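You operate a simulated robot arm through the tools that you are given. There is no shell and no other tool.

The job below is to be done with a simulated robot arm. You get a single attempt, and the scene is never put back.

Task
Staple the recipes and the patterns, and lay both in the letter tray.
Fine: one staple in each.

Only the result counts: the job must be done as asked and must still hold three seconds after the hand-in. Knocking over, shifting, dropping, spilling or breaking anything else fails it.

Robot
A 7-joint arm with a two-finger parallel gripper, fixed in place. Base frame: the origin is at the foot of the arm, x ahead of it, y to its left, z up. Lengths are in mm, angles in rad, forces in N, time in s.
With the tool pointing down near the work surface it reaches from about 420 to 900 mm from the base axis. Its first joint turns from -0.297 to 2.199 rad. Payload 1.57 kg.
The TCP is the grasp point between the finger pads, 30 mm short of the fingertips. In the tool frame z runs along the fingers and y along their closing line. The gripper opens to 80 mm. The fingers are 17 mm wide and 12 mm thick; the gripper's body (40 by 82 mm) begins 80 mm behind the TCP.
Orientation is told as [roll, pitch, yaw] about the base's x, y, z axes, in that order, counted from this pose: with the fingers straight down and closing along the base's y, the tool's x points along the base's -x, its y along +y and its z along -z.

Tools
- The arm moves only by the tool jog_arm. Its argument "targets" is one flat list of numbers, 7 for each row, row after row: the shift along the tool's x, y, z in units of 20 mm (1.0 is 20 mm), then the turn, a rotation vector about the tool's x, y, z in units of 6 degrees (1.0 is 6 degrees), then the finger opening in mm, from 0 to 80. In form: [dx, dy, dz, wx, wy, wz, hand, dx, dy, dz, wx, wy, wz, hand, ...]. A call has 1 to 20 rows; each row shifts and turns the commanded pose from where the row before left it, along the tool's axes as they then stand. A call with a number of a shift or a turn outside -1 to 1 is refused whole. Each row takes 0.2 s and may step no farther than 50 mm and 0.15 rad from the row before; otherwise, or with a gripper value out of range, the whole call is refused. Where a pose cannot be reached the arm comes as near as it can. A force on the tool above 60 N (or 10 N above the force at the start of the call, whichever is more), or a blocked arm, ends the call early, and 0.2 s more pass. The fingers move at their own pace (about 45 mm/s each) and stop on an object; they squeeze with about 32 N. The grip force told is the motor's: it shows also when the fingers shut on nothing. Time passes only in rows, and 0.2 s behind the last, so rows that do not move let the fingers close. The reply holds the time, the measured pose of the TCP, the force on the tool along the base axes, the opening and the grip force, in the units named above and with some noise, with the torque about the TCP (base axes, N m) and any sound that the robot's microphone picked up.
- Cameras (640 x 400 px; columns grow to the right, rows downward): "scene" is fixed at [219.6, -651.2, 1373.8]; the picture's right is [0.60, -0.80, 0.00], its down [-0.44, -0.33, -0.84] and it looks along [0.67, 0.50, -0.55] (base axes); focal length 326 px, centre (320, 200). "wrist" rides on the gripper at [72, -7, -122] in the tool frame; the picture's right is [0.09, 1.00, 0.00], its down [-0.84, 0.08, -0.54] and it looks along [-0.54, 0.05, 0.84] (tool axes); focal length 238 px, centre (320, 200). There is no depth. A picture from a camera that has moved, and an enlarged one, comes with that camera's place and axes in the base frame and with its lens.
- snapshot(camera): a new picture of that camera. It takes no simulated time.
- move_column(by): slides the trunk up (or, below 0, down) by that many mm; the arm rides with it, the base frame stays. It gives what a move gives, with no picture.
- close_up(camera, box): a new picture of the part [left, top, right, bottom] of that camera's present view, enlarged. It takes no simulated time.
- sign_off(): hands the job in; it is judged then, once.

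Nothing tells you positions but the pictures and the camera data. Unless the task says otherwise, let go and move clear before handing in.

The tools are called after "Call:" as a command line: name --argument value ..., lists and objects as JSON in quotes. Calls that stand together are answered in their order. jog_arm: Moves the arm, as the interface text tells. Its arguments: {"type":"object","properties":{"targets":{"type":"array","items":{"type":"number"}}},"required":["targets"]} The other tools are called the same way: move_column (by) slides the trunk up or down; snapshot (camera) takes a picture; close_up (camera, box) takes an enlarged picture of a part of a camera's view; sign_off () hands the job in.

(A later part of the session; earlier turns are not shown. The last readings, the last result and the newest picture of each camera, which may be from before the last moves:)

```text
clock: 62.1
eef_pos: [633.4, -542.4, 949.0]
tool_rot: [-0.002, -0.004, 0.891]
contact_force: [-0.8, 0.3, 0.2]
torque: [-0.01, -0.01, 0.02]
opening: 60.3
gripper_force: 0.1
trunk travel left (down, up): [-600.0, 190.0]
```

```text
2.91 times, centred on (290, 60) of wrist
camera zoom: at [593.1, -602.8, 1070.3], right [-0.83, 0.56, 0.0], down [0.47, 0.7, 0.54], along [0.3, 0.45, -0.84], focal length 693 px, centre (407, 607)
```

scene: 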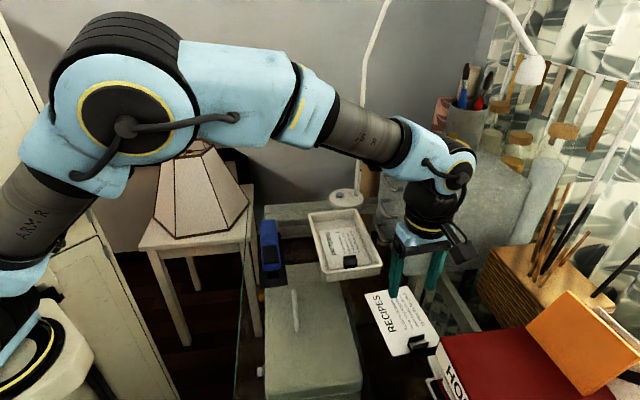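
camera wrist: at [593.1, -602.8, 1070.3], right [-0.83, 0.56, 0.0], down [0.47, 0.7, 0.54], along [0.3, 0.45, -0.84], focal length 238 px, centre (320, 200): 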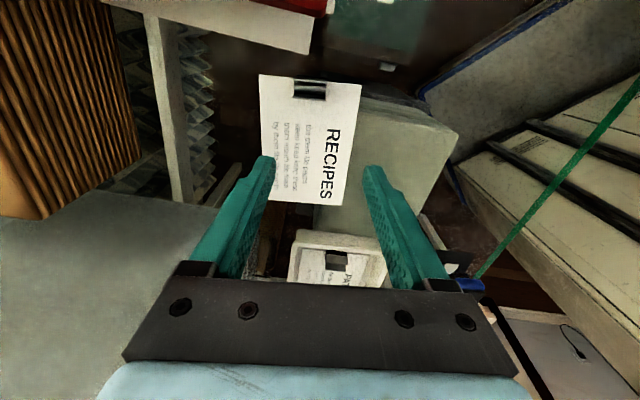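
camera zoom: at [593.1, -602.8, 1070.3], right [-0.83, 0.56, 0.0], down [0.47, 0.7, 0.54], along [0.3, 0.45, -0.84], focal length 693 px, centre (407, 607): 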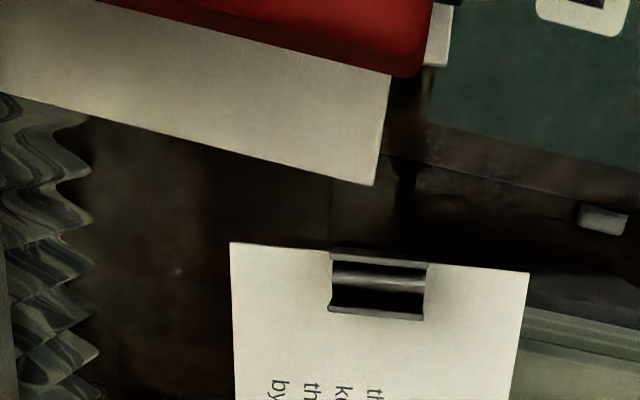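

The clip centre is at (620,-579); the white book edge is about 28 mm behind it and the HOME book 50 mm behind. Moving over the clip and partway down.

Call:
jog_arm --targets '[0.615, -0.21, 0.7, 0, 0, 0, 60, 0.615, -0.21, 0.7, 0, 0, 0, 60, 0.615, -0.21, 0.7, 0, 0, 0, 60]'

Call:
snapshot --camera "wrist"

Call:
close_up --camera "wrist" --box '[240, 80, 400, 180]'

Call:
close_up --camera "scene" --box '[350, 220, 530, 400]'

```text
clock: 62.9
eef_pos: [620.9, -578.7, 907.7]
tool_rot: [-0.001, -0.003, 0.889]
contact_force: [0.3, -0.7, -0.2]
torque: [-0.02, -0.01, 0.0]
opening: 59.9
gripper_force: 0.0
trunk travel left (down, up): [-600.0, 190.0]
```

```text
taken
camera wrist: at [580.3, -638.8, 1027.8], right [-0.83, 0.56, 0.0], down [0.47, 0.7, 0.54], along [0.3, 0.45, -0.84], focal length 238 px, centre (320, 200)
```

wrist: 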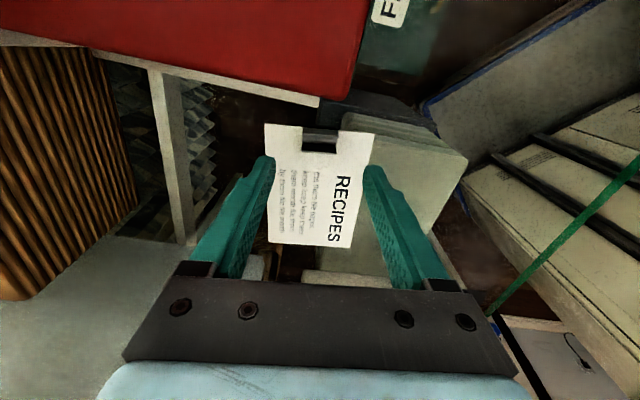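

```text
4.00 times, centred on (320, 130) of wrist
camera zoom: at [580.3, -638.8, 1027.8], right [-0.83, 0.56, 0.0], down [0.47, 0.7, 0.54], along [0.3, 0.45, -0.84], focal length 953 px, centre (320, 480)
```

zoom: 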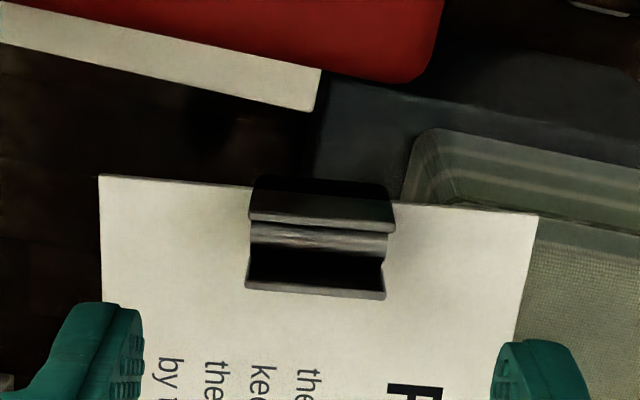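

```text
2.22 times, centred on (440, 310) of scene
camera zoom: at [219.6, -651.2, 1373.8], right [0.6, -0.8, 0.0], down [-0.44, -0.33, -0.84], along [0.67, 0.5, -0.55], focal length 724 px, centre (53, -44)
```

zoom: 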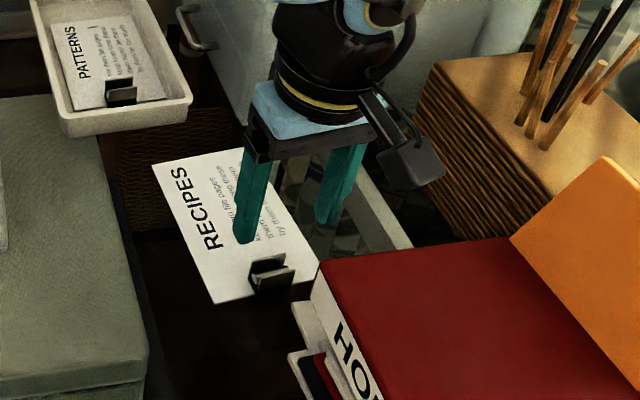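

Aligned within about 2 mm. I'll shift that and descend to just above the clip, then check again.

Call:
jog_arm --targets '[-0.09, 0, 1, 0, 0, 0, 60, 0, 0, 1, 0, 0, 0, 60, 0, 0, 0.9, 0, 0, 0, 60]'

Call:
close_up --camera "wrist" --box '[220, 80, 420, 205]'

Call:
close_up --camera "scene" --box '[350, 240, 510, 400]'

```text
clock: 63.7
eef_pos: [620.7, -576.9, 849.5]
tool_rot: [-0.002, -0.005, 0.889]
contact_force: [0.3, -0.1, -0.1]
torque: [-0.02, 0.0, -0.02]
opening: 60.2
gripper_force: 0.1
trunk travel left (down, up): [-600.0, 190.0]
```

```text
3.20 times, centred on (320, 142) of wrist
camera zoom: at [581.2, -637.3, 970.3], right [-0.83, 0.56, 0.0], down [0.47, 0.7, 0.54], along [0.3, 0.45, -0.84], focal length 763 px, centre (320, 384)
```

zoom: 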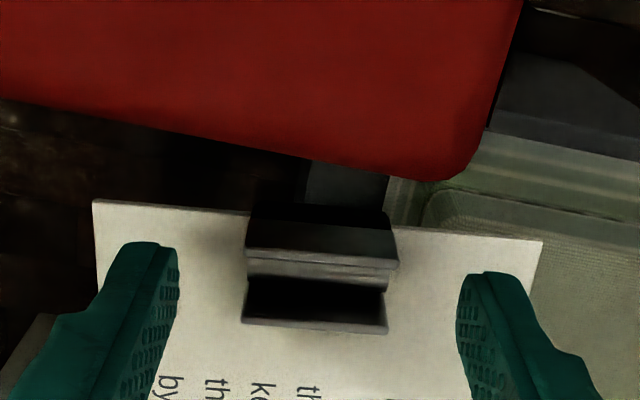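

```text
2.50 times, centred on (430, 320) of scene
camera zoom: at [219.6, -651.2, 1373.8], right [0.6, -0.8, 0.0], down [-0.44, -0.33, -0.84], along [0.67, 0.5, -0.55], focal length 814 px, centre (45, -100)
```

zoom: 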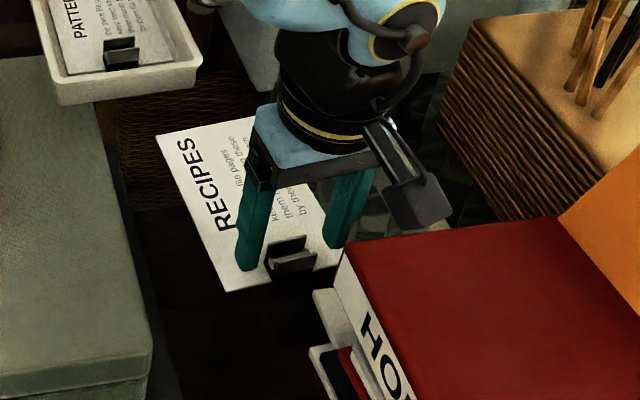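

The clip sits centred between the open fingers, and the HOME book (top near z 903) is over 50 mm behind. Lowering to grip height.

Call:
jog_arm --targets '[0, 0, 0.4, 0, 0, 0, 60, 0, 0, 0.35, 0, 0, 0, 60]'

Call:
close_up --camera "wrist" --box '[220, 80, 420, 205]'

Call:
close_up --camera "scene" --box '[380, 260, 500, 380]'

```text
clock: 64.3
eef_pos: [621.2, -576.8, 834.5]
tool_rot: [0.0, -0.004, 0.888]
contact_force: [-0.9, -0.3, -0.3]
torque: [0.02, -0.03, -0.02]
opening: 60.2
gripper_force: 0.0
trunk travel left (down, up): [-600.0, 190.0]
```

```text
3.20 times, centred on (320, 142) of wrist
camera zoom: at [581.7, -637.5, 955.2], right [-0.83, 0.56, 0.0], down [0.47, 0.7, 0.54], along [0.3, 0.45, -0.84], focal length 763 px, centre (320, 384)
```

zoom: 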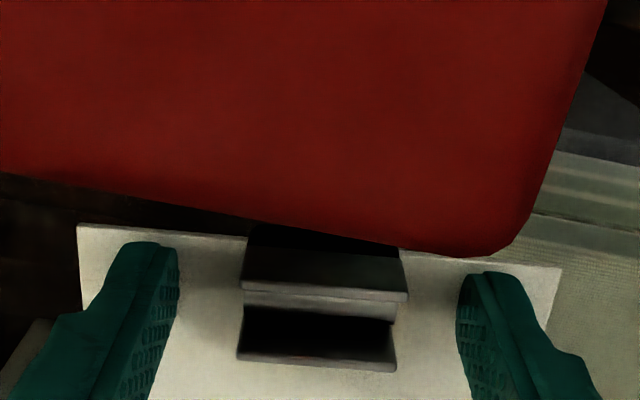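

```text
3.33 times, centred on (440, 320) of scene
camera zoom: at [219.6, -651.2, 1373.8], right [0.6, -0.8, 0.0], down [-0.44, -0.33, -0.84], along [0.67, 0.5, -0.55], focal length 1086 px, centre (-80, -200)
```

zoom: 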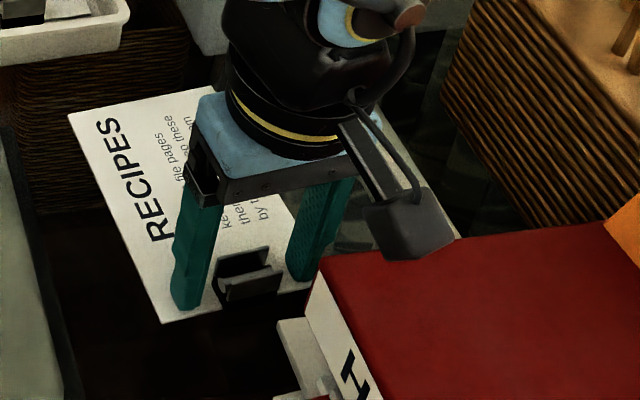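

All clear; closing on the clip's ends.

Call:
jog_arm --targets '[0, 0, 0, 0, 0, 0, 45, 0, 0, 0, 0, 0, 0, 0, 0, 0, 0, 0, 0, 0, 0, 0, 0, 0, 0, 0, 0, 0, 0, 0, 0, 0, 0, 0, 0]'

Call:
close_up --camera "wrist" --box '[220, 80, 420, 205]'

```text
clock: 65.5
eef_pos: [621.3, -575.7, 834.7]
tool_rot: [-0.004, -0.005, 0.887]
contact_force: [-0.8, -0.7, -0.5]
torque: [-0.03, 0.03, 0.0]
opening: 31.4
gripper_force: 32.0
trunk travel left (down, up): [-600.0, 190.0]
```

```text
3.20 times, centred on (320, 142) of wrist
camera zoom: at [581.7, -637.6, 955.4], right [-0.83, 0.56, 0.0], down [0.47, 0.7, 0.54], along [0.3, 0.45, -0.84], focal length 763 px, centre (320, 384)
```

zoom: 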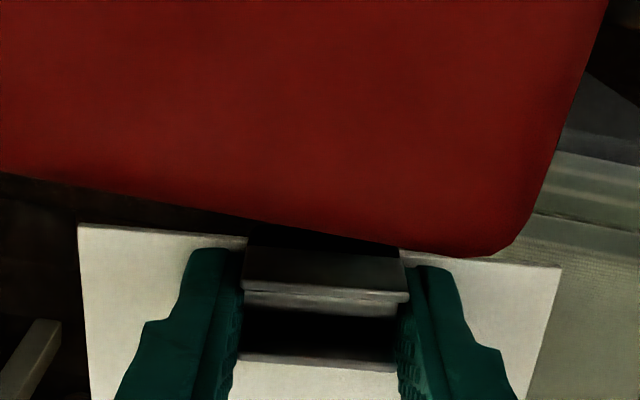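

Gripped (31 mm, 32 N). Lifting 20 mm and checking that the stack stays level.

Call:
jog_arm --targets '[0, 0, -0.5, 0, 0, 0, 0, 0, 0, -0.5, 0, 0, 0, 0, 0, 0, 0, 0, 0, 0, 0]'

Call:
snapshot --camera "wrist"

Call:
close_up --camera "scene" --box '[340, 220, 500, 380]'

```text
clock: 66.3
eef_pos: [622.0, -578.1, 853.4]
tool_rot: [-0.001, -0.004, 0.888]
contact_force: [-0.1, -0.8, -0.2]
torque: [0.03, 0.01, -0.03]
opening: 31.4
gripper_force: 31.5
trunk travel left (down, up): [-600.0, 190.0]
```

```text
taken
camera wrist: at [581.6, -638.1, 975.2], right [-0.83, 0.56, 0.0], down [0.47, 0.7, 0.54], along [0.3, 0.45, -0.84], focal length 238 px, centre (320, 200)
```

wrist: 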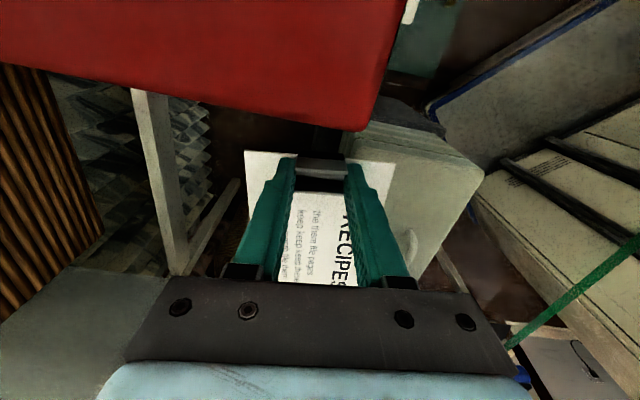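

```text
2.50 times, centred on (420, 300) of scene
camera zoom: at [219.6, -651.2, 1373.8], right [0.6, -0.8, 0.0], down [-0.44, -0.33, -0.84], along [0.67, 0.5, -0.55], focal length 814 px, centre (70, -50)
```

zoom: 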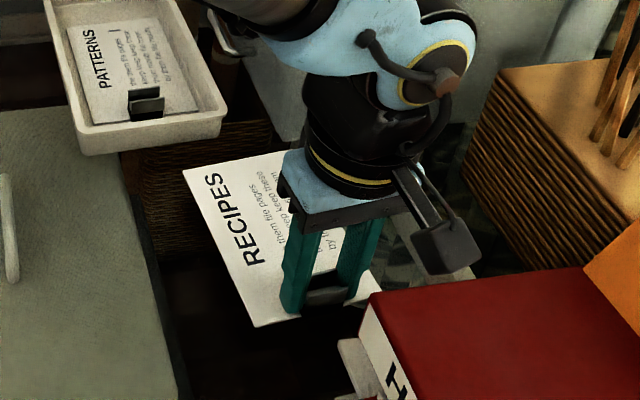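

The stack is level in the grip. I'll move it left, square it to the stapler (3° turn), and go on to in front of the mouth.

Call:
jog_arm --targets '[0, 1, 0, 0, 0, 0, 0, 0, 1, 0, 0, 0, 0, 0, 0, 1, 0, 0, 0, 0, 0, 0, 0, 0, 0, 0, 0.5, 0, 0, 0.99, 0, 0, 0, 0, 0, 0, 0.99, 0, 0, 0, 0, 0, 0, 0.99, 0, 0, 0, 0, 0, 0, 0.99, 0, 0, 0, 0, 0, 0, 0.99, 0, 0, 0, 0, 0, 0, 0.99, 0, 0, 0, 0, 0, 0, 0.99, 0, 0, 0, 0, 0, 0, 0.99, 0, 0, 0, 0, 0, 0, 0.99, 0, 0, 0, 0, 0, 0, 0.99, 0, 0, 0, 0, 0]'

Call:
snapshot --camera "wrist"

Call:
close_up --camera "scene" --box '[220, 200, 400, 380]'

```text
clock: 69.3
eef_pos: [427.2, -406.0, 853.6]
tool_rot: [0.0, -0.004, 0.837]
contact_force: [-0.2, 0.0, -0.8]
torque: [0.01, 0.03, 0.02]
opening: 31.3
gripper_force: 31.6
trunk travel left (down, up): [-600.0, 190.0]
```

```text
taken
camera wrist: at [384.3, -464.7, 975.0], right [-0.8, 0.6, 0.0], down [0.5, 0.67, 0.54], along [0.33, 0.44, -0.84], focal length 238 px, centre (320, 200)
```

wrist: 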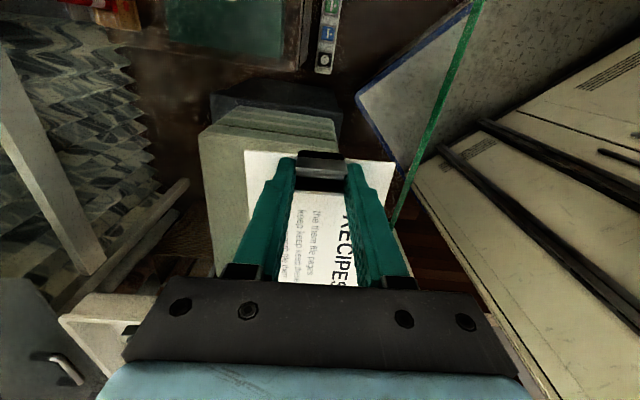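

```text
2.22 times, centred on (310, 290) of scene
camera zoom: at [219.6, -651.2, 1373.8], right [0.6, -0.8, 0.0], down [-0.44, -0.33, -0.84], along [0.67, 0.5, -0.55], focal length 724 px, centre (342, 0)
```

zoom: 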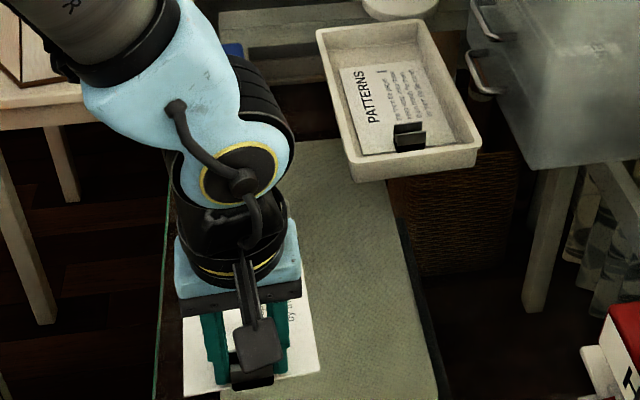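

Numbers put the leading edge laterally on the anvil line (within 2 mm). I'll advance along the stapler's axis in two stages, watching the force.

Call:
jog_arm --targets '[-0.9, -0.05, 0, 0, 0, 0, 0, -0.9, -0.05, 0, 0, 0, 0, 0, -0.9, 0, 0, 0, 0, 0, 0]'

Call:
snapshot --camera "wrist"

Call:
close_up --camera "scene" --box '[220, 200, 360, 340]'

```text
clock: 70.1
eef_pos: [466.7, -366.3, 854.2]
tool_rot: [-0.002, -0.004, 0.837]
contact_force: [0.1, -0.6, -1.4]
torque: [-0.02, 0.03, 0.01]
opening: 31.4
gripper_force: 31.5
trunk travel left (down, up): [-600.0, 190.0]
```

```text
taken
camera wrist: at [422.5, -426.1, 975.1], right [-0.8, 0.6, 0.0], down [0.5, 0.67, 0.54], along [0.33, 0.44, -0.84], focal length 238 px, centre (320, 200)
```

wrist: 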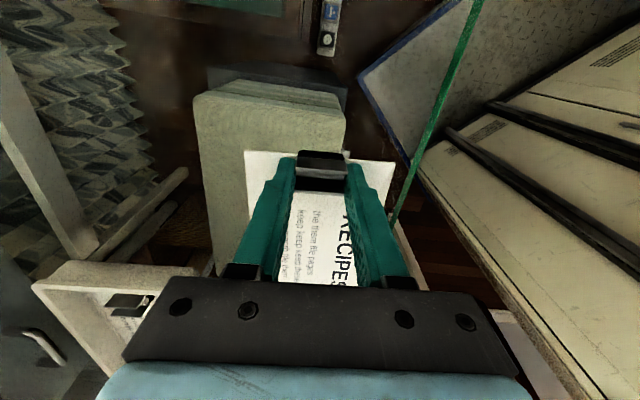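

```text
2.86 times, centred on (290, 270) of scene
camera zoom: at [219.6, -651.2, 1373.8], right [0.6, -0.8, 0.0], down [-0.44, -0.33, -0.84], along [0.67, 0.5, -0.55], focal length 931 px, centre (406, 0)
```

zoom: 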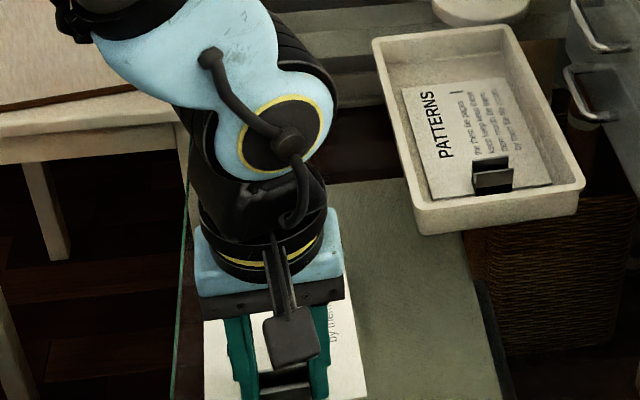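

Still free with no contact. Continuing into the mouth in two short moves.

Call:
jog_arm --targets '[-0.65, 0, 0, 0, 0, 0, 0, -0.65, 0, 0, 0, 0, 0, 0]'

Call:
jog_arm --targets '[-0.65, 0, 0, 0, 0, 0, 0, -0.65, 0, 0, 0, 0, 0, 0]'

Call:
close_up --camera "scene" --box '[220, 200, 360, 340]'

```text
clock: 70.7
eef_pos: [482.8, -347.4, 855.3]
tool_rot: [-0.001, -0.003, 0.836]
contact_force: [0.1, -0.7, -0.6]
torque: [-0.02, 0.03, 0.01]
opening: 31.2
gripper_force: 32.4
trunk travel left (down, up): [-600.0, 190.0]
```

```text
clock: 71.3
eef_pos: [501.0, -329.9, 854.0]
tool_rot: [0.0, -0.004, 0.835]
contact_force: [-0.5, -0.2, 0.4]
torque: [-0.03, 0.02, -0.01]
opening: 31.1
gripper_force: 31.5
trunk travel left (down, up): [-600.0, 190.0]
```

```text
2.86 times, centred on (290, 270) of scene
camera zoom: at [219.6, -651.2, 1373.8], right [0.6, -0.8, 0.0], down [-0.44, -0.33, -0.84], along [0.67, 0.5, -0.55], focal length 931 px, centre (406, 0)
```

zoom: 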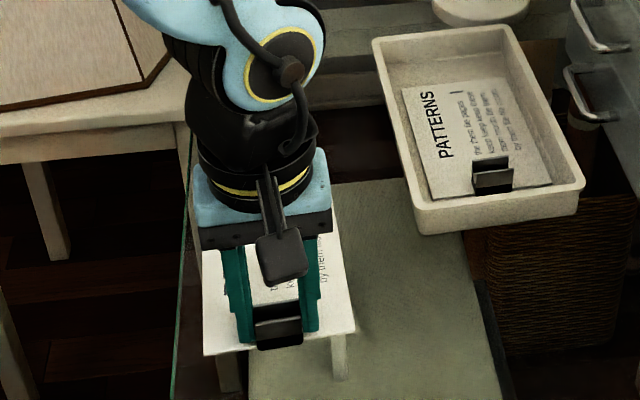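

In place over the anvil by the numbers. Now lowering onto the base plate gently.

Call:
jog_arm --targets '[-0.12, 0, 0.3, 0, 0, 0, 0, 0, 0, 0.3, 0, 0, 0, 0]'

Call:
jog_arm --targets '[0, 0, 0.1, 0, 0, 0, 0]'

Call:
jog_arm --targets '[0, 0, 0.1, 0, 0, 0, 0]'

```text
clock: 71.9
eef_pos: [502.1, -327.9, 842.2]
tool_rot: [0.0, -0.003, 0.836]
contact_force: [0.0, 0.0, -0.8]
torque: [-0.05, 0.06, 0.0]
opening: 31.3
gripper_force: 32.9
trunk travel left (down, up): [-600.0, 190.0]
```

```text
clock: 72.3
eef_pos: [501.8, -326.9, 840.0]
tool_rot: [-0.003, -0.003, 0.835]
contact_force: [-1.2, 0.0, 1.5]
torque: [0.24, -0.11, 0.02]
opening: 31.4
gripper_force: 32.3
trunk travel left (down, up): [-600.0, 190.0]
```

```text
clock: 72.7
eef_pos: [502.7, -327.6, 839.0]
tool_rot: [0.0, -0.002, 0.836]
contact_force: [-1.5, -1.0, 9.5]
torque: [0.76, -0.64, -0.05]
opening: 31.5
gripper_force: 32.0
trunk travel left (down, up): [-600.0, 190.0]
```

Contact with the plate. Easing up a millimetre, releasing, and rising clear.

Call:
jog_arm --targets '[0, 0, -0.08, 0, 0, 0, 0, 0, 0, 0, 0, 0, 0, 55, 0, 0, 0, 0, 0, 0, 55, 0, 0, 0, 0, 0, 0, 55]'

Call:
jog_arm --targets '[0, 0, -0.5, 0, 0, 0, 55, 0, 0, -1, 0, 0, 0, 55, 0, 0, -1, 0, 0, 0, 55, 0, 0, -1, 0, 0, 0, 55, 0, 0, -0.7, 0, 0, 0, 55]'

Call:
snapshot --camera "wrist"

Call:
close_up --camera "wrist" --box '[220, 60, 420, 280]'

Call:
close_up --camera "scene" --box '[220, 200, 360, 340]'

```text
clock: 73.7
eef_pos: [501.9, -328.2, 839.7]
tool_rot: [-0.002, -0.002, 0.836]
contact_force: [0.4, -0.3, -0.1]
torque: [0.01, 0.02, 0.02]
opening: 55.2
gripper_force: 0.1
trunk travel left (down, up): [-600.0, 190.0]
```

```text
clock: 74.9
eef_pos: [502.3, -328.4, 923.7]
tool_rot: [0.0, -0.003, 0.836]
contact_force: [0.9, 0.2, -0.3]
torque: [0.03, -0.01, 0.03]
opening: 54.7
gripper_force: 0.2
trunk travel left (down, up): [-600.0, 190.0]
```

```text
taken
camera wrist: at [458.6, -386.0, 1044.4], right [-0.8, 0.6, 0.0], down [0.5, 0.67, 0.54], along [0.33, 0.44, -0.84], focal length 238 px, centre (320, 200)
```

wrist: 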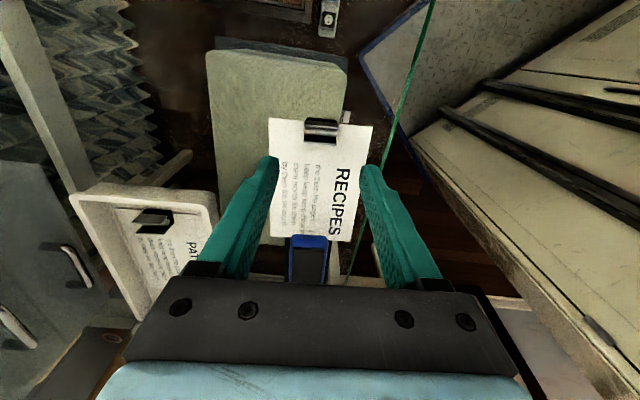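

```text
1.82 times, centred on (320, 170) of wrist
camera zoom: at [458.6, -386.0, 1044.4], right [-0.8, 0.6, 0.0], down [0.5, 0.67, 0.54], along [0.33, 0.44, -0.84], focal length 433 px, centre (320, 254)
```

zoom: 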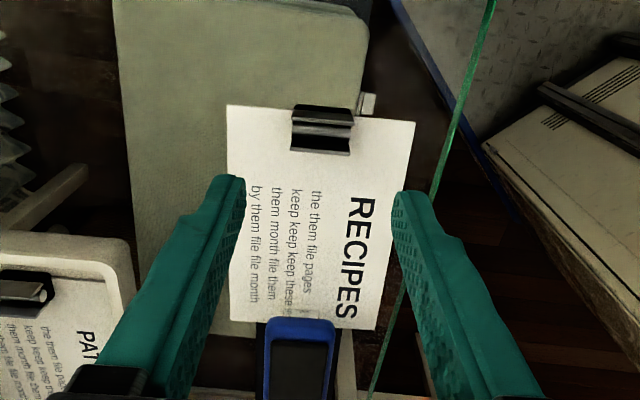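

```text
2.86 times, centred on (290, 270) of scene
camera zoom: at [219.6, -651.2, 1373.8], right [0.6, -0.8, 0.0], down [-0.44, -0.33, -0.84], along [0.67, 0.5, -0.55], focal length 931 px, centre (406, 0)
```

zoom: 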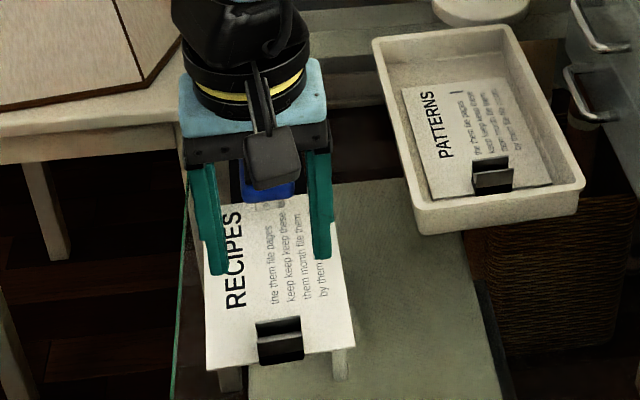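

RECIPES is under the head, centred and about as deep as PATTERNS was. Closing the fingers and moving over the press pad.

Call:
jog_arm --targets '[-0.951, 0, 0, 0, 0, 0, 0, -0.951, 0, 0, 0, 0, 0, 0, -0.951, 0, 0, 0, 0, 0, 0, -0.951, 0, 0, 0, 0, 0, 0, -0.951, 0, 0, 0, 0, 0, 0, -0.951, 0, 0, 0, 0, 0, 0, -0.951, 0, 0, 0, 0, 0, 0]'

Call:
snapshot --camera "wrist"

Call:
close_up --camera "wrist" --box '[240, 60, 400, 210]'

```text
clock: 76.5
eef_pos: [590.4, -228.8, 923.9]
tool_rot: [-0.002, -0.004, 0.835]
contact_force: [0.3, 0.5, -0.6]
torque: [-0.02, -0.02, -0.03]
opening: 0.0
gripper_force: 21.6
trunk travel left (down, up): [-600.0, 190.0]
```

```text
taken
camera wrist: at [547.3, -287.0, 1044.9], right [-0.8, 0.6, 0.0], down [0.5, 0.67, 0.54], along [0.33, 0.44, -0.84], focal length 238 px, centre (320, 200)
```

wrist: 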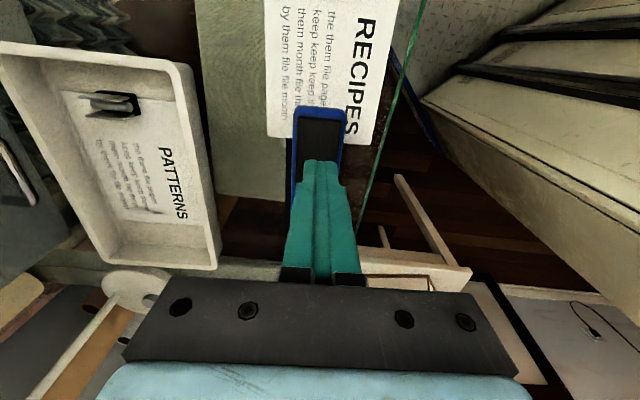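

```text
2.67 times, centred on (320, 135) of wrist
camera zoom: at [547.3, -287.0, 1044.9], right [-0.8, 0.6, 0.0], down [0.5, 0.67, 0.54], along [0.33, 0.44, -0.84], focal length 636 px, centre (320, 373)
```

zoom: 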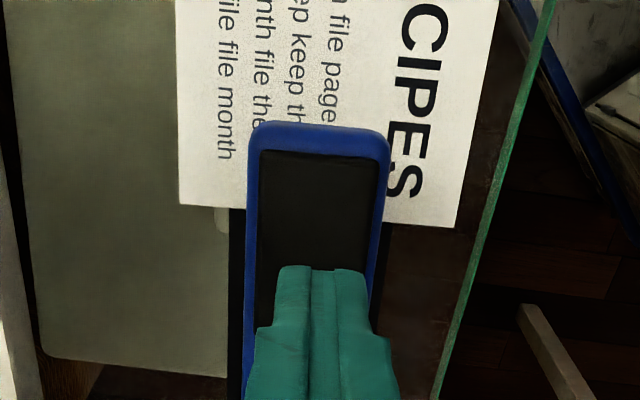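

Fingertips are over the pad. I'll descend and do a single press until the force limit stops it, then back off at once.

Call:
jog_arm --targets '[0, 0, 0.85, 0, 0, 0, 0, 0, 0, 0.8, 0, 0, 0, 0]'

Call:
jog_arm --targets '[0, 0, 0.2, 0, 0, 0, 0, 0, 0, 0.2, 0, 0, 0, 0, 0, 0, 0.2, 0, 0, 0, 0, 0, 0, 0.2, 0, 0, 0, 0, 0, 0, 0.2, 0, 0, 0, 0, 0, 0, 0.15, 0, 0, 0, 0, 0, 0, 0.15, 0, 0, 0, 0]'

```text
clock: 77.1
eef_pos: [592.6, -227.9, 891.6]
tool_rot: [-0.002, -0.004, 0.835]
contact_force: [-1.6, 0.5, 2.7]
torque: [0.0, 0.07, -0.01]
opening: 0.0
gripper_force: 21.8
trunk travel left (down, up): [-600.0, 190.0]
```

```text
clock: 78.4
eef_pos: [590.5, -227.8, 876.7]
tool_rot: [-0.008, -0.004, 0.835]
contact_force: [-18.0, 3.5, 45.2]
torque: [0.42, 0.34, 0.08]
opening: 0.0
gripper_force: 21.5
trunk travel left (down, up): [-600.0, 190.0]
stopped in row 6: the force on the tool passed its limit at 67 N (the readings are from after the stop); the commanded pose is now the measured one
```

Same response as the first time (limit reached at z≈876.5). Backing off and checking the sheet for the staple.

Call:
jog_arm --targets '[0, 0, -1, 0, 0, 0, 0, 0, 0, -1, 0, 0, 0, 0, 0, 0, -1, 0, 0, 0, 0]'

Call:
jog_arm --targets '[0.951, 0, 0, 0, 0, 0, 40, 0.951, 0, 0, 0, 0, 0, 60, 0.951, 0, 0, 0, 0, 0, 60, 0.951, 0, 0, 0, 0, 0, 60, 0.951, 0, 0, 0, 0, 0, 60, 0.951, 0, 0, 0, 0, 0, 60, 0.951, 0, 0, 0, 0, 0, 60]'

Call:
snapshot --camera "wrist"

Call:
close_up --camera "wrist" --box '[240, 80, 400, 180]'

Call:
close_up --camera "scene" --box '[220, 200, 360, 340]'

```text
clock: 79.2
eef_pos: [590.8, -229.1, 934.3]
tool_rot: [-0.005, -0.003, 0.836]
contact_force: [-0.5, -1.0, -0.2]
torque: [0.01, 0.01, 0.02]
opening: 0.0
gripper_force: 21.3
trunk travel left (down, up): [-600.0, 190.0]
```

```text
clock: 80.8
eef_pos: [503.6, -326.9, 934.2]
tool_rot: [-0.004, -0.005, 0.837]
contact_force: [0.4, -0.5, -0.8]
torque: [0.01, 0.01, -0.02]
opening: 60.0
gripper_force: 0.1
trunk travel left (down, up): [-600.0, 190.0]
```

```text
taken
camera wrist: at [459.4, -385.3, 1054.0], right [-0.8, 0.6, -0.01], down [0.5, 0.67, 0.55], along [0.33, 0.43, -0.84], focal length 238 px, centre (320, 200)
```

wrist: 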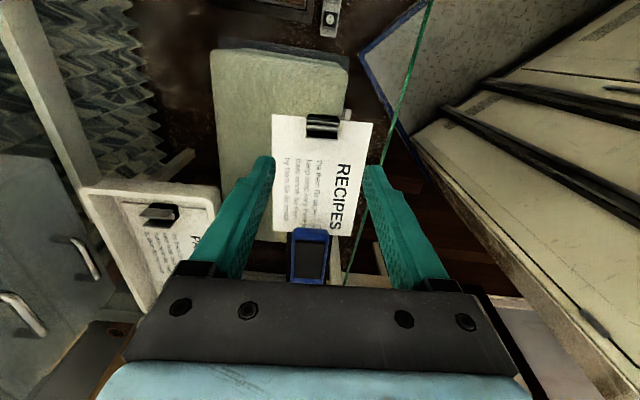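

```text
4.00 times, centred on (320, 130) of wrist
camera zoom: at [459.4, -385.3, 1054.0], right [-0.8, 0.6, -0.01], down [0.5, 0.67, 0.55], along [0.33, 0.43, -0.84], focal length 953 px, centre (320, 480)
```

zoom: 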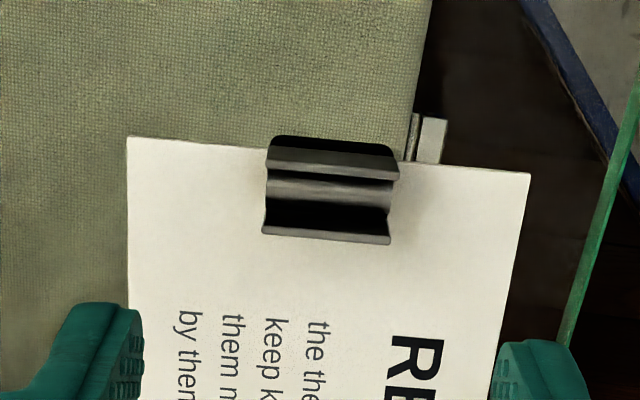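

```text
2.86 times, centred on (290, 270) of scene
camera zoom: at [219.6, -651.2, 1373.8], right [0.6, -0.8, 0.0], down [-0.44, -0.33, -0.84], along [0.67, 0.5, -0.55], focal length 931 px, centre (406, 0)
```

zoom: 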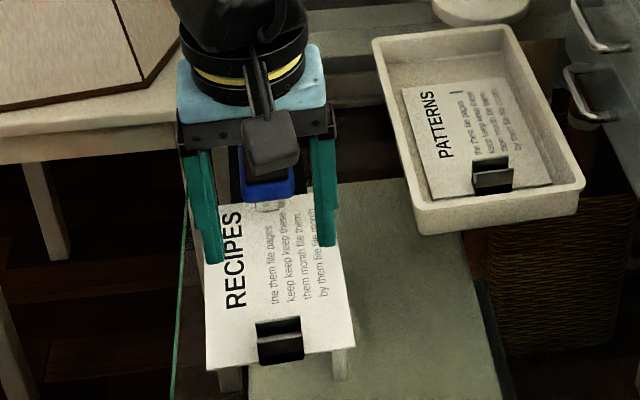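

The sheet stayed in place. I'll shift a couple of millimetres to centre on the clip and descend to it.

Call:
jog_arm --targets '[0.13, 0.1, 1, 0, 0, 0, 60, 0, 0, 1, 0, 0, 0, 60, 0, 0, 1, 0, 0, 0, 60, 0, 0, 1, 0, 0, 0, 60]'

Call:
close_up --camera "wrist" --box '[220, 80, 420, 205]'

```text
clock: 81.8
eef_pos: [499.7, -329.1, 853.6]
tool_rot: [-0.007, -0.004, 0.835]
contact_force: [-0.1, 0.9, 0.2]
torque: [-0.03, -0.05, 0.02]
opening: 60.0
gripper_force: 0.0
trunk travel left (down, up): [-600.0, 190.0]
```

```text
3.20 times, centred on (320, 142) of wrist
camera zoom: at [456.2, -386.3, 974.1], right [-0.8, 0.6, -0.01], down [0.5, 0.67, 0.55], along [0.33, 0.43, -0.84], focal length 763 px, centre (320, 384)
```

zoom: 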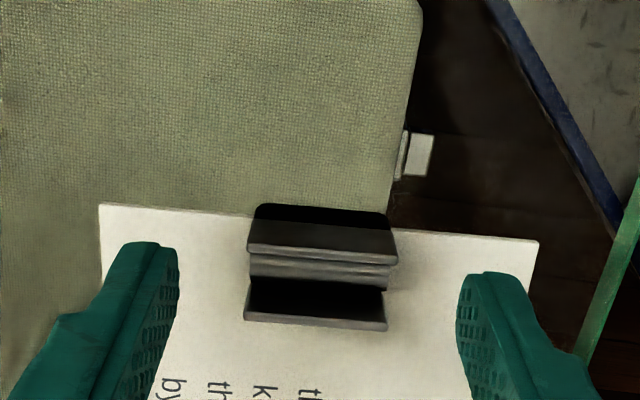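

Centred. Lowering the last 18 mm and closing on the clip.

Call:
jog_arm --targets '[0, 0, 0.5, 0, 0, 0, 60, 0, 0, 0.4, 0, 0, 0, 60, 0, 0, 0, 0, 0, 0, 0, 0, 0, 0, 0, 0, 0, 0, 0, 0, 0, 0, 0, 0, 0, 0, 0, 0, 0, 0, 0, 0]'

Call:
jog_arm --targets '[0, 0, -0.25, 0, 0, 0, 0, 0, 0, -0.2, 0, 0, 0, 0, 0, 0, 0, 0, 0, 0, 0]'

Call:
snapshot --camera "wrist"

Call:
close_up --camera "scene" --box '[220, 200, 360, 340]'

```text
clock: 83.2
eef_pos: [500.2, -329.5, 836.0]
tool_rot: [-0.006, -0.003, 0.836]
contact_force: [-0.2, -0.4, 0.0]
torque: [0.0, 0.03, 0.02]
opening: 31.7
gripper_force: 32.0
trunk travel left (down, up): [-600.0, 190.0]
```

```text
clock: 84.0
eef_pos: [500.4, -328.0, 844.2]
tool_rot: [-0.005, -0.003, 0.836]
contact_force: [-0.2, 0.1, -0.4]
torque: [-0.03, 0.03, -0.01]
opening: 31.5
gripper_force: 32.2
trunk travel left (down, up): [-600.0, 190.0]
```

```text
taken
camera wrist: at [456.6, -386.5, 965.1], right [-0.8, 0.6, -0.01], down [0.5, 0.67, 0.55], along [0.33, 0.43, -0.84], focal length 238 px, centre (320, 200)
```

wrist: 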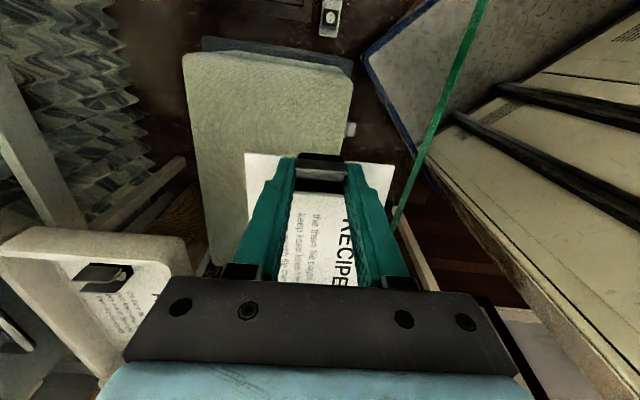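

```text
2.86 times, centred on (290, 270) of scene
camera zoom: at [219.6, -651.2, 1373.8], right [0.6, -0.8, 0.0], down [-0.44, -0.33, -0.84], along [0.67, 0.5, -0.55], focal length 931 px, centre (406, 0)
```

zoom: 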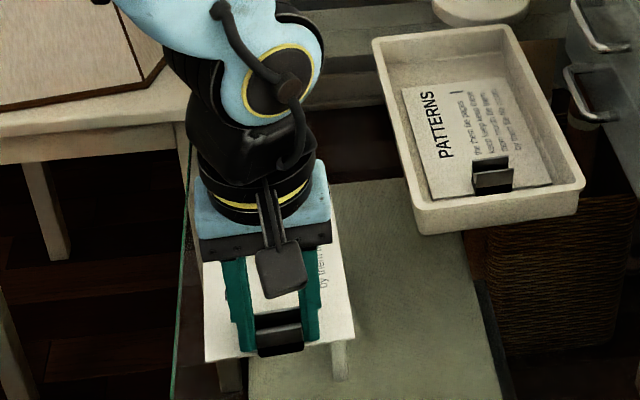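

Held and lifted 8 mm, free of the plate. Pulling straight back out of the stapler, then up.

Call:
jog_arm --targets '[1, 0, 0, 0, 0, 0, 0, 1, 0, 0, 0, 0, 0, 0, 1, 0, 0, 0, 0, 0, 0, 1, 0, 0, 0, 0, 0, 0, 1, 0, 0, 0, 0, 0, 0, 0, 0, -1, 0, 0, 0, 0, 0, 0, -1, 0, 0, 0, 0, 0, 0, -1, 0, 0, 0, 0]'

Call:
jog_arm --targets '[0, -1, 0, 0, 0, 0, 0, 0, -1, 0, 0, 0, 0, 0, 0, -1, 0, 0, 0, 0, 0, 0, -1, 0, 0, 0, 0, 0, 0, -1, 0, 0, 0, 0, 0]'

Call:
snapshot --camera "scene"

Call:
close_up --camera "scene" --box '[260, 240, 400, 380]'

Call:
snapshot --camera "wrist"

```text
clock: 85.8
eef_pos: [432.1, -401.3, 904.4]
tool_rot: [-0.005, -0.004, 0.836]
contact_force: [-0.1, 0.8, -0.7]
torque: [-0.03, 0.03, -0.01]
opening: 31.3
gripper_force: 32.2
trunk travel left (down, up): [-600.0, 190.0]
```

```text
clock: 87.0
eef_pos: [506.6, -468.3, 903.6]
tool_rot: [-0.006, -0.004, 0.837]
contact_force: [-0.3, 0.6, -0.1]
torque: [-0.04, 0.01, 0.03]
opening: 31.4
gripper_force: 31.7
trunk travel left (down, up): [-600.0, 190.0]
```

```text
taken
```

scene: 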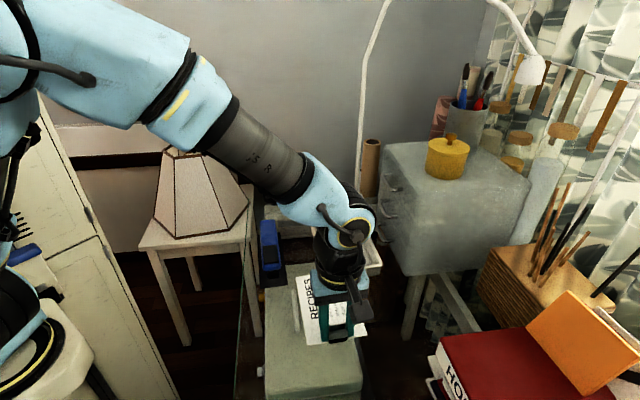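

```text
2.86 times, centred on (330, 310) of scene
camera zoom: at [219.6, -651.2, 1373.8], right [0.6, -0.8, 0.0], down [-0.44, -0.33, -0.84], along [0.67, 0.5, -0.55], focal length 931 px, centre (291, -114)
```

zoom: 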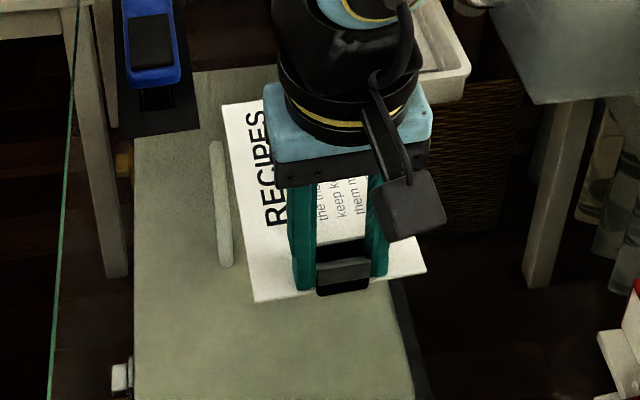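

```text
taken
camera wrist: at [463.9, -527.9, 1025.1], right [-0.8, 0.6, -0.01], down [0.5, 0.67, 0.54], along [0.33, 0.43, -0.84], focal length 238 px, centre (320, 200)
```

wrist: 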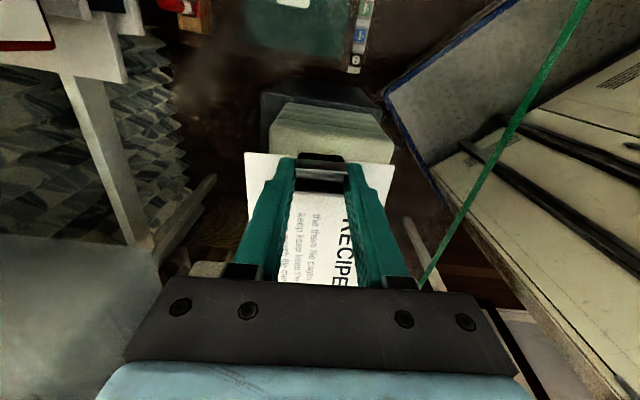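

The gripper hides the staple area, so I'll set the sheet down on the free glass here, let go, and look at it.

Call:
jog_arm --targets '[0, 0, 1, 0, 0, 0, 0, 0, 0, 1, 0, 0, 0, 0, 0, 0, 1, 0, 0, 0, 0, 0, 0, 0.25, 0, 0, 0, 0]'

Call:
jog_arm --targets '[0, 0, 0.1, 0, 0, 0, 0]'

Call:
jog_arm --targets '[0, 0, 0.1, 0, 0, 0, 0]'

```text
clock: 88.0
eef_pos: [508.4, -470.2, 838.4]
tool_rot: [-0.005, -0.004, 0.836]
contact_force: [-0.7, 0.1, -0.4]
torque: [-0.06, 0.04, 0.02]
opening: 31.5
gripper_force: 32.5
trunk travel left (down, up): [-600.0, 190.0]
```

```text
clock: 88.4
eef_pos: [507.2, -470.4, 836.6]
tool_rot: [-0.006, -0.002, 0.835]
contact_force: [-0.1, 0.2, -1.1]
torque: [-0.04, 0.02, 0.02]
opening: 31.5
gripper_force: 31.5
trunk travel left (down, up): [-600.0, 190.0]
```

```text
clock: 88.8
eef_pos: [507.7, -469.7, 835.9]
tool_rot: [-0.007, -0.002, 0.835]
contact_force: [-0.3, 0.4, -0.9]
torque: [-0.02, 0.01, 0.01]
opening: 31.4
gripper_force: 32.3
trunk travel left (down, up): [-600.0, 190.0]
```

At the resting height. Releasing, rising and looking at the sheet.

Call:
jog_arm --targets '[0, 0, 0.03, 0, 0, 0, 0, 0, 0, 0, 0, 0, 0, 60, 0, 0, 0, 0, 0, 0, 60, 0, 0, 0, 0, 0, 0, 60]'

Call:
jog_arm --targets '[0, 0, -0.5, 0, 0, 0, 60, 0.5, 0, -1, 0, 0, 0, 60, 0.7, 0, -1, 0, 0, 0, 60, 0.8, 0, -1, 0, 0, 0, 60, 0.8, 0, -1, 0, 0, 0, 60]'

Call:
snapshot --camera "wrist"

Call:
close_up --camera "wrist" --box '[240, 100, 400, 260]'

Call:
close_up --camera "scene" --box '[270, 240, 400, 370]'

```text
clock: 89.8
eef_pos: [508.3, -469.1, 834.2]
tool_rot: [-0.005, -0.003, 0.836]
contact_force: [0.7, 0.0, 1.4]
torque: [-0.01, -0.02, -0.02]
opening: 59.9
gripper_force: 0.1
trunk travel left (down, up): [-600.0, 190.0]
```

```text
clock: 91.0
eef_pos: [469.0, -510.9, 924.4]
tool_rot: [-0.005, -0.003, 0.836]
contact_force: [0.6, -0.4, 0.0]
torque: [0.02, 0.01, -0.02]
opening: 59.9
gripper_force: 0.0
trunk travel left (down, up): [-600.0, 190.0]
```

```text
taken
camera wrist: at [425.7, -569.3, 1045.2], right [-0.8, 0.6, -0.01], down [0.5, 0.67, 0.55], along [0.33, 0.43, -0.84], focal length 238 px, centre (320, 200)
```

wrist: 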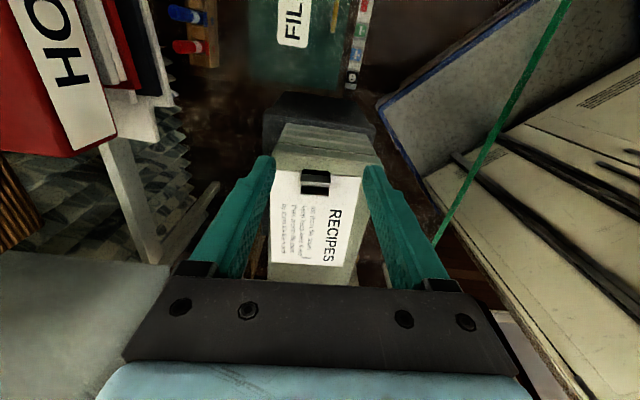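

```text
2.50 times, centred on (320, 180) of wrist
camera zoom: at [425.7, -569.3, 1045.2], right [-0.8, 0.6, -0.01], down [0.5, 0.67, 0.55], along [0.33, 0.43, -0.84], focal length 596 px, centre (320, 250)
```

zoom: 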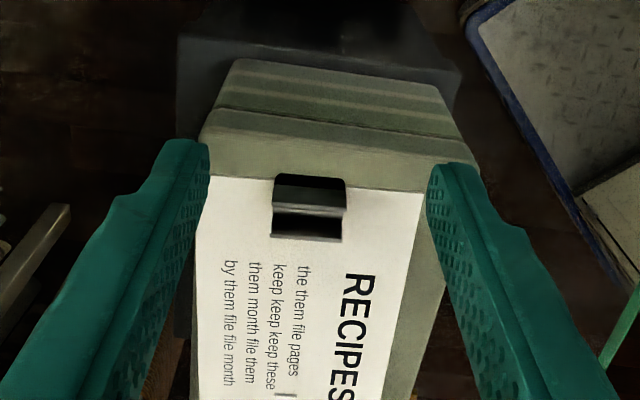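

```text
3.08 times, centred on (335, 305) of scene
camera zoom: at [219.6, -651.2, 1373.8], right [0.6, -0.8, 0.0], down [-0.44, -0.33, -0.84], along [0.67, 0.5, -0.55], focal length 1002 px, centre (274, -123)
```

zoom: 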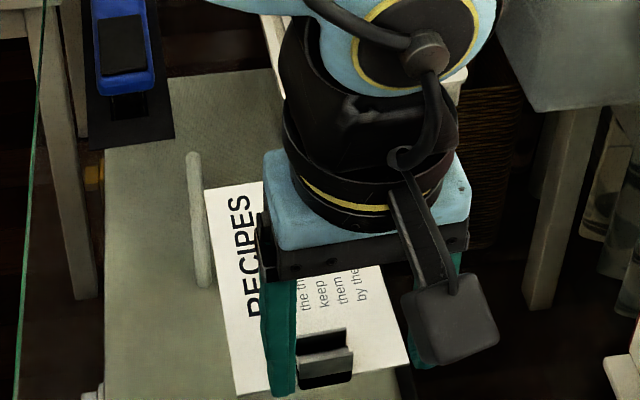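

In the wrist view something shows near the sheet's leading edge, just by "these". Zooming in there.

Call:
close_up --camera "wrist" --box '[290, 225, 350, 275]'

Call:
close_up --camera "wrist" --box '[265, 160, 375, 280]'

```text
8.00 times, centred on (320, 250) of wrist
camera zoom: at [425.7, -569.3, 1045.2], right [-0.8, 0.6, -0.01], down [0.5, 0.67, 0.55], along [0.33, 0.43, -0.84], focal length 1907 px, centre (320, -200)
```

zoom: 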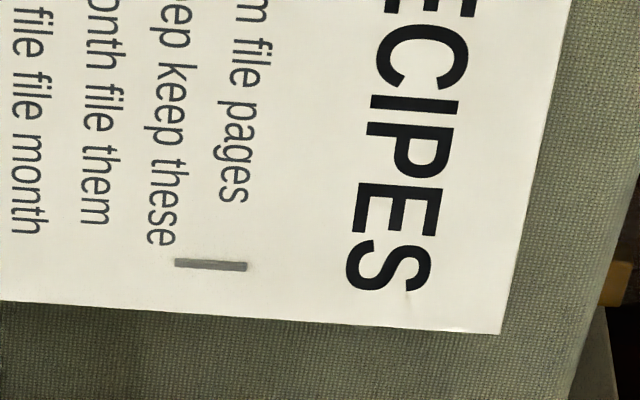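

```text
3.33 times, centred on (320, 220) of wrist
camera zoom: at [425.7, -569.3, 1045.2], right [-0.8, 0.6, -0.01], down [0.5, 0.67, 0.55], along [0.33, 0.43, -0.84], focal length 794 px, centre (320, 133)
```

zoom: 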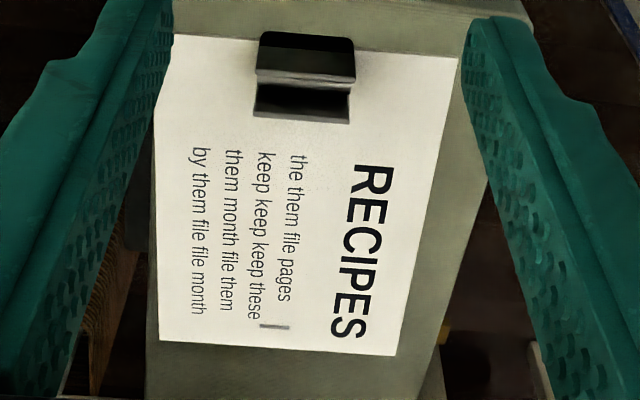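

RECIPES has exactly one staple too. Going back over its clip to pick it up, now lying flat.

Call:
jog_arm --targets '[-0.93, 0, 0.5, 0, 0, 0, 60, -0.93, 0, 0.5, 0, 0, 0, 60, -0.94, 0, 0.5, 0, 0, 0, 60]'

Call:
close_up --camera "wrist" --box '[240, 80, 400, 180]'

```text
clock: 91.8
eef_pos: [505.9, -469.3, 894.8]
tool_rot: [-0.006, -0.002, 0.834]
contact_force: [0.5, -0.6, -0.4]
torque: [-0.04, -0.02, 0.01]
opening: 59.9
gripper_force: 0.1
trunk travel left (down, up): [-600.0, 190.0]
```

```text
4.00 times, centred on (320, 130) of wrist
camera zoom: at [463.4, -527.5, 1015.4], right [-0.8, 0.6, -0.01], down [0.5, 0.67, 0.54], along [0.33, 0.43, -0.84], focal length 953 px, centre (320, 480)
```

zoom: 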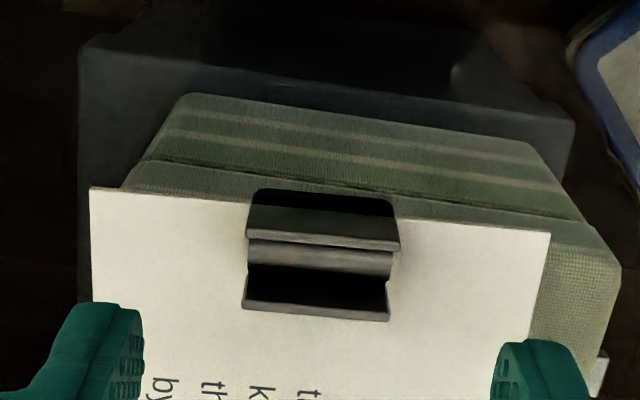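

Well centred. Descending and gripping.

Call:
jog_arm --targets '[-0.06, 0, 1, 0, 0, 0, 60, 0, 0, 1, 0, 0, 0, 60, 0, 0, 0.9, 0, 0, 0, 60, 0, 0, 0.08, 0, 0, 0, 60, 0, 0, 0, 0, 0, 0, 0, 0, 0, 0, 0, 0, 0, 0, 0, 0, 0, 0, 0, 0, 0, 0, 0, 0, 0, 0, 0, 0]'

Call:
jog_arm --targets '[0, 0, -1, 0, 0, 0, 0, 0, 0, -1, 0, 0, 0, 0, 0, 0, -1, 0, 0, 0, 0, 0, 0, -0.7, 0, 0, 0, 0]'

Call:
close_up --camera "scene" --box '[260, 230, 400, 370]'

Call:
snapshot --camera "wrist"

```text
clock: 93.6
eef_pos: [509.5, -468.9, 835.7]
tool_rot: [-0.004, -0.002, 0.837]
contact_force: [-0.6, 0.5, -0.2]
torque: [-0.03, 0.03, 0.01]
opening: 31.3
gripper_force: 31.7
trunk travel left (down, up): [-600.0, 190.0]
```

```text
clock: 94.6
eef_pos: [508.8, -468.9, 909.7]
tool_rot: [-0.005, -0.004, 0.836]
contact_force: [-0.1, 0.1, -0.8]
torque: [0.01, 0.02, 0.03]
opening: 31.5
gripper_force: 32.0
trunk travel left (down, up): [-600.0, 190.0]
```

```text
2.86 times, centred on (330, 300) of scene
camera zoom: at [219.6, -651.2, 1373.8], right [0.6, -0.8, 0.0], down [-0.44, -0.33, -0.84], along [0.67, 0.5, -0.55], focal length 931 px, centre (291, -86)
```

zoom: 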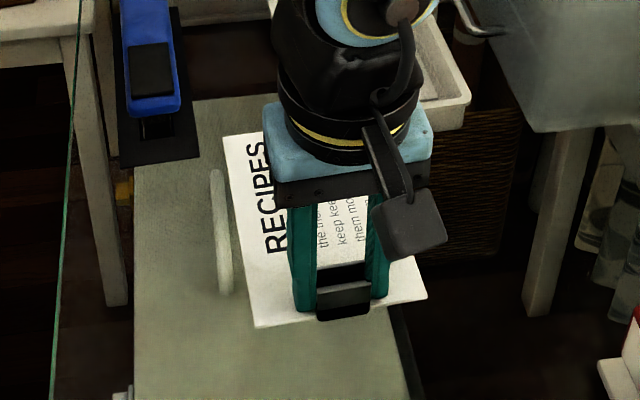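

```text
taken
camera wrist: at [464.4, -527.5, 1031.0], right [-0.8, 0.6, -0.01], down [0.5, 0.67, 0.54], along [0.33, 0.43, -0.84], focal length 238 px, centre (320, 200)
```

wrist: 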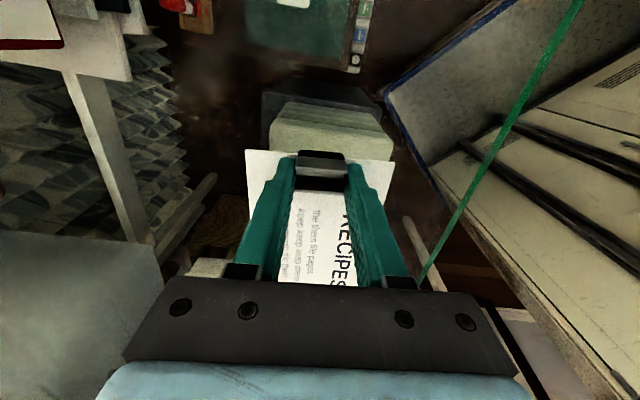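

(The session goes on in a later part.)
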